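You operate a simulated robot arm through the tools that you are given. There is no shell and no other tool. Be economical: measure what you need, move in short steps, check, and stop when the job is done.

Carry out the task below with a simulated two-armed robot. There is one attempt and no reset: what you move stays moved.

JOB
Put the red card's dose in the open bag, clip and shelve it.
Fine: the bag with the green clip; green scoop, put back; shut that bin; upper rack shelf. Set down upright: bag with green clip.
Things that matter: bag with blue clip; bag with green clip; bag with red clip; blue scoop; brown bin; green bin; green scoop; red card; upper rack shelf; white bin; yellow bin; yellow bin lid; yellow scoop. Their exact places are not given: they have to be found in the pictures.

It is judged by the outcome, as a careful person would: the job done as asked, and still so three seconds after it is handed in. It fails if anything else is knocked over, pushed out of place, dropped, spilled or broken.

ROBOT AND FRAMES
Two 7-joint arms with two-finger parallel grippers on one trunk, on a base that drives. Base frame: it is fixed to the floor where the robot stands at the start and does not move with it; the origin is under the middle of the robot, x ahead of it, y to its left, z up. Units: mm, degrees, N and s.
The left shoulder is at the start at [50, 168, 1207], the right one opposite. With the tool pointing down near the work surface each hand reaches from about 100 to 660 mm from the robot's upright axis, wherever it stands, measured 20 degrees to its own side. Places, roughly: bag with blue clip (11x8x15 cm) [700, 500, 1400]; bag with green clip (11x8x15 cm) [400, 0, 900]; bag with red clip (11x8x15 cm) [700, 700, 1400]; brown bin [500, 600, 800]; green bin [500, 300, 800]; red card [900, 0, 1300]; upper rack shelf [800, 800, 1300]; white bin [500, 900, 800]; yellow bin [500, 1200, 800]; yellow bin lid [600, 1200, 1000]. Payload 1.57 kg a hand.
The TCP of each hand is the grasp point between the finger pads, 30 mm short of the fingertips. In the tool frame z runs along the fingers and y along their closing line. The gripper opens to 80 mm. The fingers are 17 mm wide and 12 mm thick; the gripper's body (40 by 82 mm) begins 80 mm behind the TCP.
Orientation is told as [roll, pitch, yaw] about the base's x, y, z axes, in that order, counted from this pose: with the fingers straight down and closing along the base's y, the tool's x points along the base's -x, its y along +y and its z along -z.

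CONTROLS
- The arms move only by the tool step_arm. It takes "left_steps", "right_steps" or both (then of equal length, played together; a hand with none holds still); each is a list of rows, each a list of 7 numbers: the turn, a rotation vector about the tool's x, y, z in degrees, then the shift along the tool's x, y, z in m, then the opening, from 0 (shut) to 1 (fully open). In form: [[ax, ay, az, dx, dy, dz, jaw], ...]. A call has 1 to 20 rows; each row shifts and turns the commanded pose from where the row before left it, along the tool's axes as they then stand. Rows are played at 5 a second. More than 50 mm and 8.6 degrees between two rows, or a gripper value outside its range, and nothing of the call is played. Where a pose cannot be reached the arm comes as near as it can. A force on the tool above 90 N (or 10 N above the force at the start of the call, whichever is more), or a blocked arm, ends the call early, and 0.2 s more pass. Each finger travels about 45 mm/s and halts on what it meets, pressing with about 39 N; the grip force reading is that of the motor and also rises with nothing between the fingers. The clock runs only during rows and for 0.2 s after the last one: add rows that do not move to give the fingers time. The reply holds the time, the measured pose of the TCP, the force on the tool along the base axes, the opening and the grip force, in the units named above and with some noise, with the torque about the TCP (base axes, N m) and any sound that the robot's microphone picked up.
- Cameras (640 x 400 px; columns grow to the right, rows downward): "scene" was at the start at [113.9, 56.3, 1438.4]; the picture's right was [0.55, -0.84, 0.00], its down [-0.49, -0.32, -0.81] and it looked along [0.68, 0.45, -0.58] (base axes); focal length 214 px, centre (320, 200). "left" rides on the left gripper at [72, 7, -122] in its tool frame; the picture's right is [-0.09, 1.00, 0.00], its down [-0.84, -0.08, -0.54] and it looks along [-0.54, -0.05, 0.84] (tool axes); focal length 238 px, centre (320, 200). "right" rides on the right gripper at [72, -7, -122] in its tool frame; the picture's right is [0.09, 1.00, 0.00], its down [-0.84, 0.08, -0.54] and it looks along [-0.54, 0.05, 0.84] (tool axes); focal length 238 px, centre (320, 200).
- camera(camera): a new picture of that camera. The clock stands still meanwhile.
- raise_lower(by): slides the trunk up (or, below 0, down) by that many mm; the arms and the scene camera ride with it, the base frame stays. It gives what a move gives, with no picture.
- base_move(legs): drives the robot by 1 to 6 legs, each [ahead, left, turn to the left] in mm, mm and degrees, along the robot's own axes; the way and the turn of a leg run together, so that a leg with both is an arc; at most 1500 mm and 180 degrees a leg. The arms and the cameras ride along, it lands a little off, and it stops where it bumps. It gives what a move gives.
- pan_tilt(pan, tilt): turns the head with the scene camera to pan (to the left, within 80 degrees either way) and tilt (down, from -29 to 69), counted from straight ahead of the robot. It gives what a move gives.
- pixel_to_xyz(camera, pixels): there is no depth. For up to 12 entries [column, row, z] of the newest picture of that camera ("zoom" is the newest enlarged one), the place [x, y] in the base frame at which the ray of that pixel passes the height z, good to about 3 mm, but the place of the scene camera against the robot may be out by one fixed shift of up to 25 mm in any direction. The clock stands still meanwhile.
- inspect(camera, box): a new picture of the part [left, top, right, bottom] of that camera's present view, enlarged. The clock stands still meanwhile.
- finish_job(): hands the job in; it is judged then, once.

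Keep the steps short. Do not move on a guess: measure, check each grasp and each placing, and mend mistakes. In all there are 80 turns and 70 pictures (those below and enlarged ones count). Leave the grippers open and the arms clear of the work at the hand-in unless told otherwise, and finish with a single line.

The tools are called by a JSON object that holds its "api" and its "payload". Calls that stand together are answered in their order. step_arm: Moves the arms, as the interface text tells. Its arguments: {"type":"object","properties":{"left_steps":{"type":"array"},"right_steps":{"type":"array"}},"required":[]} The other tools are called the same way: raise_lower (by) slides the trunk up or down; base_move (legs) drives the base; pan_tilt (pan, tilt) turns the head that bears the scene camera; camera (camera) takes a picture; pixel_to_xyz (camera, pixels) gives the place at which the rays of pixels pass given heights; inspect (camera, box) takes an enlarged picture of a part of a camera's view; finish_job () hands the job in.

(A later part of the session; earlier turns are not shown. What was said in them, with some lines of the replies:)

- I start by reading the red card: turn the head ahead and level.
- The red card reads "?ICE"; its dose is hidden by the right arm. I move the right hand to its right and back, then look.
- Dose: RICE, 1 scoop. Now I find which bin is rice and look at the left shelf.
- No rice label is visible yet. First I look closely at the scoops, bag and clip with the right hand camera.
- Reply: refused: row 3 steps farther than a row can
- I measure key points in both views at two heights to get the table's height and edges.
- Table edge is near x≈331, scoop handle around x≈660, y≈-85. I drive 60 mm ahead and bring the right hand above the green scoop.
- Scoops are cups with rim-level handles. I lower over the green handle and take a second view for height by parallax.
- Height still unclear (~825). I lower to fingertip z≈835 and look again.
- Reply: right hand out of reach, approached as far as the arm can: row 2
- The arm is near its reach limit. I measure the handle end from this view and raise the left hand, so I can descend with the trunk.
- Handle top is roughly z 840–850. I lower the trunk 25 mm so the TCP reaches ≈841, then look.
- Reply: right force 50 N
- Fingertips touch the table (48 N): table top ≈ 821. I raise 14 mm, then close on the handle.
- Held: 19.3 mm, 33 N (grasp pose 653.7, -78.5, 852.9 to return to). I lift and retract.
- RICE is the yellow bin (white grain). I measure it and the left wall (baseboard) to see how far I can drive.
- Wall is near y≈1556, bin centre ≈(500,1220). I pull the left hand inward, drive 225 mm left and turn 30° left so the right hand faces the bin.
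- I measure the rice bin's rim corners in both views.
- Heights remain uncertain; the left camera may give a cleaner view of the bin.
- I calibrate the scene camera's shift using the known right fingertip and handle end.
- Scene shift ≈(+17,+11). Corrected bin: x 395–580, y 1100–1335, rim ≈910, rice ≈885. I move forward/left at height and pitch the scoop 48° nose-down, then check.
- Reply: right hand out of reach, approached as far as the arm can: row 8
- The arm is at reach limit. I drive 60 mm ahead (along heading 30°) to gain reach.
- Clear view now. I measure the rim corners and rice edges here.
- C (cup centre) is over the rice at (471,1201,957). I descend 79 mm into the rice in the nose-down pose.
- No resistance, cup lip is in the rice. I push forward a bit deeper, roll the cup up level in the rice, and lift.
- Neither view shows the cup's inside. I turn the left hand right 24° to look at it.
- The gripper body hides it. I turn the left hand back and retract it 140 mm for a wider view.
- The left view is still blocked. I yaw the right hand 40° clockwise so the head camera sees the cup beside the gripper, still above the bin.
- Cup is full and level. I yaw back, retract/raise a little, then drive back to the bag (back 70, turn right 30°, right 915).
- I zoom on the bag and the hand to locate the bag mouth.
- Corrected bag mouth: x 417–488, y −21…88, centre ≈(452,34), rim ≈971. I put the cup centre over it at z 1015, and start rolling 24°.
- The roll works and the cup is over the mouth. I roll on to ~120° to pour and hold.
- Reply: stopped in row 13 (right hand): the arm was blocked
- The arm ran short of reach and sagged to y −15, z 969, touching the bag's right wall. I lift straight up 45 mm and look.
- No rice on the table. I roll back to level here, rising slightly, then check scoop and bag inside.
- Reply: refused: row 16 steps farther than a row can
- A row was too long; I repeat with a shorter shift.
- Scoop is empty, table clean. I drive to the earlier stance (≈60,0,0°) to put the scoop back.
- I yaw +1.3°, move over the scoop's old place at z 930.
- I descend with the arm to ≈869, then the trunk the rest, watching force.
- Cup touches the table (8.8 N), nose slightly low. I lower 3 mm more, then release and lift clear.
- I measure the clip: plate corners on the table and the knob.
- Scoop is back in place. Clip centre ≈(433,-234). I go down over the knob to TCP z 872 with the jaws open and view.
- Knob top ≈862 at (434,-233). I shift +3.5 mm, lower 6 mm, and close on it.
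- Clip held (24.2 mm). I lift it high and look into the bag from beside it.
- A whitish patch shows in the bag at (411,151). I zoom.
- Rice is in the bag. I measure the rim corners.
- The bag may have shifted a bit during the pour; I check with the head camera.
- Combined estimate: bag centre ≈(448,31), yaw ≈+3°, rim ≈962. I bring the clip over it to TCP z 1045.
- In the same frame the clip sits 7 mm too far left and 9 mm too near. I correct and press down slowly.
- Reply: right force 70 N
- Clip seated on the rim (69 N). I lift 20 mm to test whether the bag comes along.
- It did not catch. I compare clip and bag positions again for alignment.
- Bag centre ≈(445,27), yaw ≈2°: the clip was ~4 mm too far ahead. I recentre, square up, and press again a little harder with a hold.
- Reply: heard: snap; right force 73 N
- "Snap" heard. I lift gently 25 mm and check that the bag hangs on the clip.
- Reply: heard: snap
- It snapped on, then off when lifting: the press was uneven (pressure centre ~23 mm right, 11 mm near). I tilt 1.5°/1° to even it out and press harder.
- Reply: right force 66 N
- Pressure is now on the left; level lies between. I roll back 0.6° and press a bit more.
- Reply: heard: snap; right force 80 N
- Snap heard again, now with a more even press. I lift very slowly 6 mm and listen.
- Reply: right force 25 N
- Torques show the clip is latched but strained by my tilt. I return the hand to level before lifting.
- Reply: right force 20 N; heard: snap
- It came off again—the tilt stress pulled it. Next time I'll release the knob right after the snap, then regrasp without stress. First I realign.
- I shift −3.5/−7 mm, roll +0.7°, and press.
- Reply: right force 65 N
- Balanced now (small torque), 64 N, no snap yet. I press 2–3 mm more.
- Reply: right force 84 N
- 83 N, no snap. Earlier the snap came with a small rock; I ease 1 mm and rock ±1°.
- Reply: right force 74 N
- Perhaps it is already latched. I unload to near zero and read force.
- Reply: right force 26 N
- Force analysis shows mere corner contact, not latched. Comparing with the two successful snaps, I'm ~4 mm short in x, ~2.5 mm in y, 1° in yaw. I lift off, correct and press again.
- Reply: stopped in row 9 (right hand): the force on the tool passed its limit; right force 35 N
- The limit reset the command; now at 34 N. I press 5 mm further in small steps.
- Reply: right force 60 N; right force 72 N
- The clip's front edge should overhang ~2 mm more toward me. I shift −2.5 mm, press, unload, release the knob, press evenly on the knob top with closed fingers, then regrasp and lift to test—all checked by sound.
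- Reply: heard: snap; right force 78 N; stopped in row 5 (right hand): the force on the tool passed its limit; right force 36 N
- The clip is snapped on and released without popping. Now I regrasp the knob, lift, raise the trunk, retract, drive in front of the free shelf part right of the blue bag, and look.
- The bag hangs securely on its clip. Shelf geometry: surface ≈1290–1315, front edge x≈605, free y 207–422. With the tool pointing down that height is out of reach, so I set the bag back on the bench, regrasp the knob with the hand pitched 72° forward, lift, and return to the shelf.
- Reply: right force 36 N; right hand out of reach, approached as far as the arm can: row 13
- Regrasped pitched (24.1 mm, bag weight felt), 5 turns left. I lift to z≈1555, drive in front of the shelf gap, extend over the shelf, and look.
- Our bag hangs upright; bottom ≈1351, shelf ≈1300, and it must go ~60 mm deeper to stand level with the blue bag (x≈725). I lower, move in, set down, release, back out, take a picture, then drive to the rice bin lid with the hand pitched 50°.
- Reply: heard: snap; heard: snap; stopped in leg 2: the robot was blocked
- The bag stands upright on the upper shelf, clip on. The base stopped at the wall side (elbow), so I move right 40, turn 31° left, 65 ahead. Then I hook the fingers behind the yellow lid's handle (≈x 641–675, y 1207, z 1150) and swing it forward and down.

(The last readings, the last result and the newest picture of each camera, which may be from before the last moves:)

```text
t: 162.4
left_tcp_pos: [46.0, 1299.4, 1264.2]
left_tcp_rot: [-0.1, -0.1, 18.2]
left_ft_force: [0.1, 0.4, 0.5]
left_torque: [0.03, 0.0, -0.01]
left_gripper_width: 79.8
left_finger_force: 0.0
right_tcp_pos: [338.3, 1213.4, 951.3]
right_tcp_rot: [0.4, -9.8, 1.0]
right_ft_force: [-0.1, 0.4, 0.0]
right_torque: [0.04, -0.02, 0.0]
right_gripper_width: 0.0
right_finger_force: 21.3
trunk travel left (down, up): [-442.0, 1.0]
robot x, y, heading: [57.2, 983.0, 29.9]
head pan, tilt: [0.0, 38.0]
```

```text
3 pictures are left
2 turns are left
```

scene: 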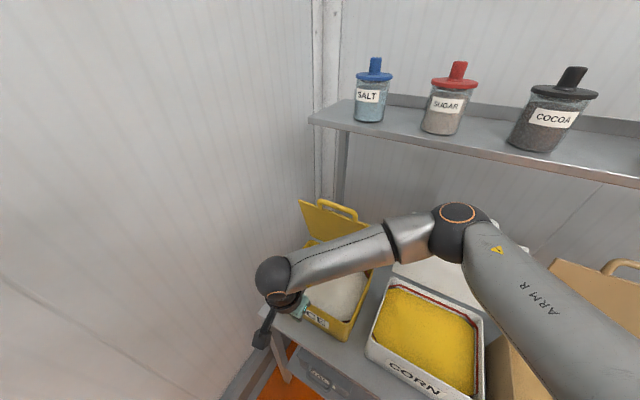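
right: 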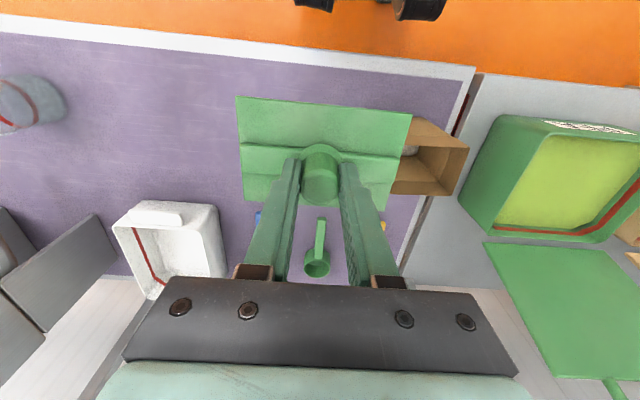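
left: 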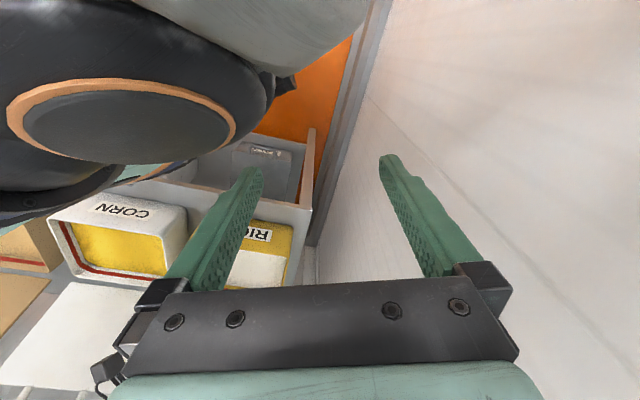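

The lid moved to about 12° past vertical (handle now ≈(533,1211,1174), so hinge ≈(588,925)) and stays there; the finger slipped over it. I rise, go over behind it with near-vertical fingers, and sweep it down along its arc, pressing at the end. I repeat the sweep once as a safeguard, then rise clear and open.

{"api": "step_arm", "payload": {"right_steps": [[0, 0, 0, -0.0082, 0, -0.0466, 0], [0, 0, 0, -0.0082, 0, -0.0466, 0], [0, 0, 0, -0.0082, 0, -0.0466, 0], [0, 0, 0, -0.0082, 0, -0.0466, 0], [0, 0, 0, -0.0082, 0, -0.0466, 0], [0, 0, 0, -0.0082, 0, -0.0466, 0], [0, 0, 0, -0.0422, 0, 0.0074, 0], [0, 0, 0, -0.0422, 0, 0.0074, 0], [0, 0, 0, -0.0422, 0, 0.0074, 0], [0, 0, 0, -0.0422, 0, 0.0074, 0], [0, 0, 0, -0.0422, 0, 0.0074, 0], [0, 0, 0, -0.0422, 0, 0.0074, 0], [0, 0, 0, 0.007, 0, 0.0394, 0], [0, 0, 0, 0.007, 0, 0.0394, 0], [0, 0, 0, 0, 0, 0, 0]]}}

{"api": "step_arm", "payload": {"right_steps": [[0, 0, 0, 0.0165, 0, 0.0072, 0], [0, 0, 0, 0.0326, 0, -0.0022, 0], [0, 0, 0, 0.0331, 0, 0.0033, 0], [0, 0, 0, 0.0321, 0, 0.0091, 0], [0, 0, 0, 0.0299, 0, 0.014, 0], [0, 0, 0, 0.0268, 0, 0.0196, 0], [0, 0, 0, 0.0235, 0, 0.0238, 0], [0, 0, 0, 0.0186, 0, 0.0277, 0], [0, 0, 0, 0.0134, 0, 0.0301, 0], [0, 0, 0, 0.0063, 0, 0.0243, 0], [0, 0, 0, 0.0021, 0, 0.0118, 0], [0, 0, 0, 0.0014, 0, 0.0079, 0], [0, 0, 0, 0, 0, 0, 0]]}}

{"api": "step_arm", "payload": {"right_steps": [[0, 0, 0, -0.0082, 0, -0.0466, 0], [0, 0, 0, -0.0082, 0, -0.0466, 0], [0, 0, 0, -0.0082, 0, -0.0466, 0], [0, 0, 0, -0.0082, 0, -0.0466, 0], [0, 0, 0, -0.0082, 0, -0.0466, 0], [0, 0, 0, -0.0082, 0, -0.0466, 0], [0, 0, 0, 0, 0, 0, 0]]}}

{"api": "camera", "payload": {"camera": "scene"}}

{"api": "step_arm", "payload": {"right_steps": [[0, 0, 0, -0.0398, 0, 0.007, 0], [0, 0, 0, -0.0398, 0, 0.007, 0], [0, 0, 0, -0.0398, 0, 0.007, 0], [0, 0, 0, -0.0398, 0, 0.007, 0], [0, 0, 0, -0.0398, 0, 0.007, 0], [0, 0, 0, 0.0082, 0, 0.0463, 0], [0, 0, 0, 0.0082, 0, 0.0463, 0], [0, 0, 0, 0, 0, 0, 0]]}}

{"api": "step_arm", "payload": {"right_steps": [[0, 0, 0, 0.0165, 0, 0.0072, 0], [0, 0, 0, 0.0326, 0, -0.0022, 0], [0, 0, 0, 0.0331, 0, 0.0033, 0], [0, 0, 0, 0.0321, 0, 0.0091, 0], [0, 0, 0, 0.0299, 0, 0.014, 0], [0, 0, 0, 0.0268, 0, 0.0196, 0], [0, 0, 0, 0.0235, 0, 0.0238, 0], [0, 0, 0, 0.0186, 0, 0.0277, 0], [0, 0, 0, 0.0134, 0, 0.0301, 0], [0, 0, 0, 0.0063, 0, 0.0243, 0], [0, 0, 0, 0, 0, 0, 0]]}}

{"api": "step_arm", "payload": {"right_steps": [[0, 0, 0, -0.0082, 0, -0.0466, 0], [0, 0, 0, -0.0082, 0, -0.0466, 0], [0, 0, 0, -0.0082, 0, -0.0466, 0], [0, 0, 0, -0.0082, 0, -0.0466, 0.3], [0, 0, 0, 0.0443, 0, -0.0078, 0.6], [0, 0, 0, 0.0443, 0, -0.0078, 1], [0, 0, 0, 0, 0, 0, 1], [0, 0, 0, 0, 0, 0, 1], [0, 0, 0, 0, 0, 0, 1]]}}

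{"api": "camera", "payload": {"camera": "scene"}}

```text
t: 165.6
left_tcp_pos: [47.9, 1299.9, 1265.4]
left_tcp_rot: [-0.1, -0.2, 18.2]
left_ft_force: [-0.2, -0.7, 0.6]
left_torque: [-0.01, 0.03, 0.01]
left_gripper_width: 79.7
left_finger_force: 0.0
right_tcp_pos: [595.4, 1213.6, 1152.3]
right_tcp_rot: [0.4, -9.7, 1.1]
right_ft_force: [0.0, 0.8, 0.5]
right_torque: [-0.01, -0.03, 0.01]
right_gripper_width: 0.1
right_finger_force: 21.1
trunk travel left (down, up): [-442.0, 1.0]
robot x, y, heading: [55.3, 985.4, 30.3]
head pan, tilt: [0.0, 38.0]
```

```text
t: 168.4
left_tcp_pos: [46.8, 1298.0, 1266.2]
left_tcp_rot: [0.0, -0.1, 18.2]
left_ft_force: [0.2, -0.4, -0.1]
left_torque: [-0.02, 0.02, -0.01]
left_gripper_width: 79.9
left_finger_force: 0.1
right_tcp_pos: [392.5, 1213.4, 941.7]
right_tcp_rot: [0.4, -9.7, 1.0]
right_ft_force: [-0.1, -1.1, 2.4]
right_torque: [-0.07, 0.03, 0.01]
right_gripper_width: 0.0
right_finger_force: 21.7
trunk travel left (down, up): [-442.0, 1.0]
robot x, y, heading: [54.8, 984.9, 30.1]
head pan, tilt: [0.0, 38.0]
```

```text
t: 170.0
left_tcp_pos: [47.3, 1299.2, 1265.0]
left_tcp_rot: [-0.1, -0.1, 18.2]
left_ft_force: [0.5, 0.3, 0.8]
left_torque: [-0.02, 0.0, 0.01]
left_gripper_width: 79.9
left_finger_force: 0.0
right_tcp_pos: [394.8, 1211.6, 1223.3]
right_tcp_rot: [0.3, -9.7, 0.9]
right_ft_force: [0.1, -0.2, 0.2]
right_torque: [-0.01, -0.03, 0.04]
right_gripper_width: 0.0
right_finger_force: 21.4
trunk travel left (down, up): [-442.0, 1.0]
robot x, y, heading: [55.9, 985.1, 30.1]
head pan, tilt: [0.0, 38.0]
```

```text
2 pictures are left
```

scene: 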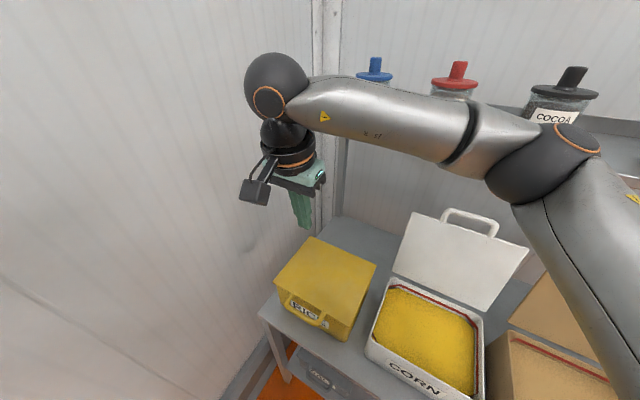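

```text
t: 171.8
left_tcp_pos: [45.8, 1298.7, 1266.4]
left_tcp_rot: [-0.1, -0.1, 18.3]
left_ft_force: [-0.5, 0.2, 0.4]
left_torque: [0.0, 0.03, -0.01]
left_gripper_width: 79.7
left_finger_force: 0.1
right_tcp_pos: [597.5, 1216.0, 1128.1]
right_tcp_rot: [0.4, -9.7, 0.9]
right_ft_force: [0.0, -0.4, -0.1]
right_torque: [0.01, 0.01, 0.0]
right_gripper_width: 0.0
right_finger_force: 21.6
trunk travel left (down, up): [-442.0, 1.0]
robot x, y, heading: [54.3, 981.4, 30.1]
head pan, tilt: [0.0, 38.0]
```

```text
t: 174.2
left_tcp_pos: [45.4, 1296.8, 1265.9]
left_tcp_rot: [-0.1, -0.3, 18.2]
left_ft_force: [-0.2, -0.1, -0.1]
left_torque: [0.01, -0.02, 0.02]
left_gripper_width: 80.1
left_finger_force: 0.0
right_tcp_pos: [392.3, 1215.1, 940.6]
right_tcp_rot: [0.6, -10.0, 0.8]
right_ft_force: [1.3, -5.6, 33.1]
right_torque: [-0.32, -0.04, 0.01]
right_gripper_width: 0.1
right_finger_force: 21.2
trunk travel left (down, up): [-442.0, 1.0]
robot x, y, heading: [55.5, 983.5, 30.1]
head pan, tilt: [0.0, 38.0]
```

```text
t: 176.2
left_tcp_pos: [47.7, 1299.3, 1265.2]
left_tcp_rot: [-0.1, -0.2, 18.2]
left_ft_force: [-0.5, -0.1, 0.2]
left_torque: [-0.01, -0.02, -0.03]
left_gripper_width: 79.8
left_finger_force: 0.1
right_tcp_pos: [302.7, 1210.1, 1125.4]
right_tcp_rot: [0.4, -9.7, 1.0]
right_ft_force: [-0.7, 0.6, 0.6]
right_torque: [-0.04, 0.01, 0.03]
right_gripper_width: 80.1
right_finger_force: 0.1
trunk travel left (down, up): [-442.0, 1.0]
robot x, y, heading: [58.6, 985.0, 30.2]
head pan, tilt: [0.0, 38.0]
```

```text
1 pictures are left
1 turns are left
```

scene: 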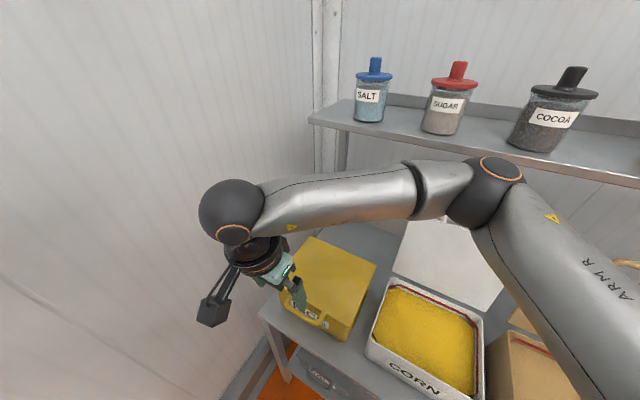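

The yellow rice bin is shut, the bag is on the shelf, the scoop is back and both grippers are open and clear, so I hand in.

{"api": "finish_job", "payload": {}}

```text
The job is handed in.
```

I put one scoop of rice in the open bag and set it upright on the upper shelf with the green clip on. The green scoop is back and the rice bin (yellow) is shut. I couldn't confirm the clip is still latched: it snapped twice as I set the bag down, though it looked seated in the last pictures.
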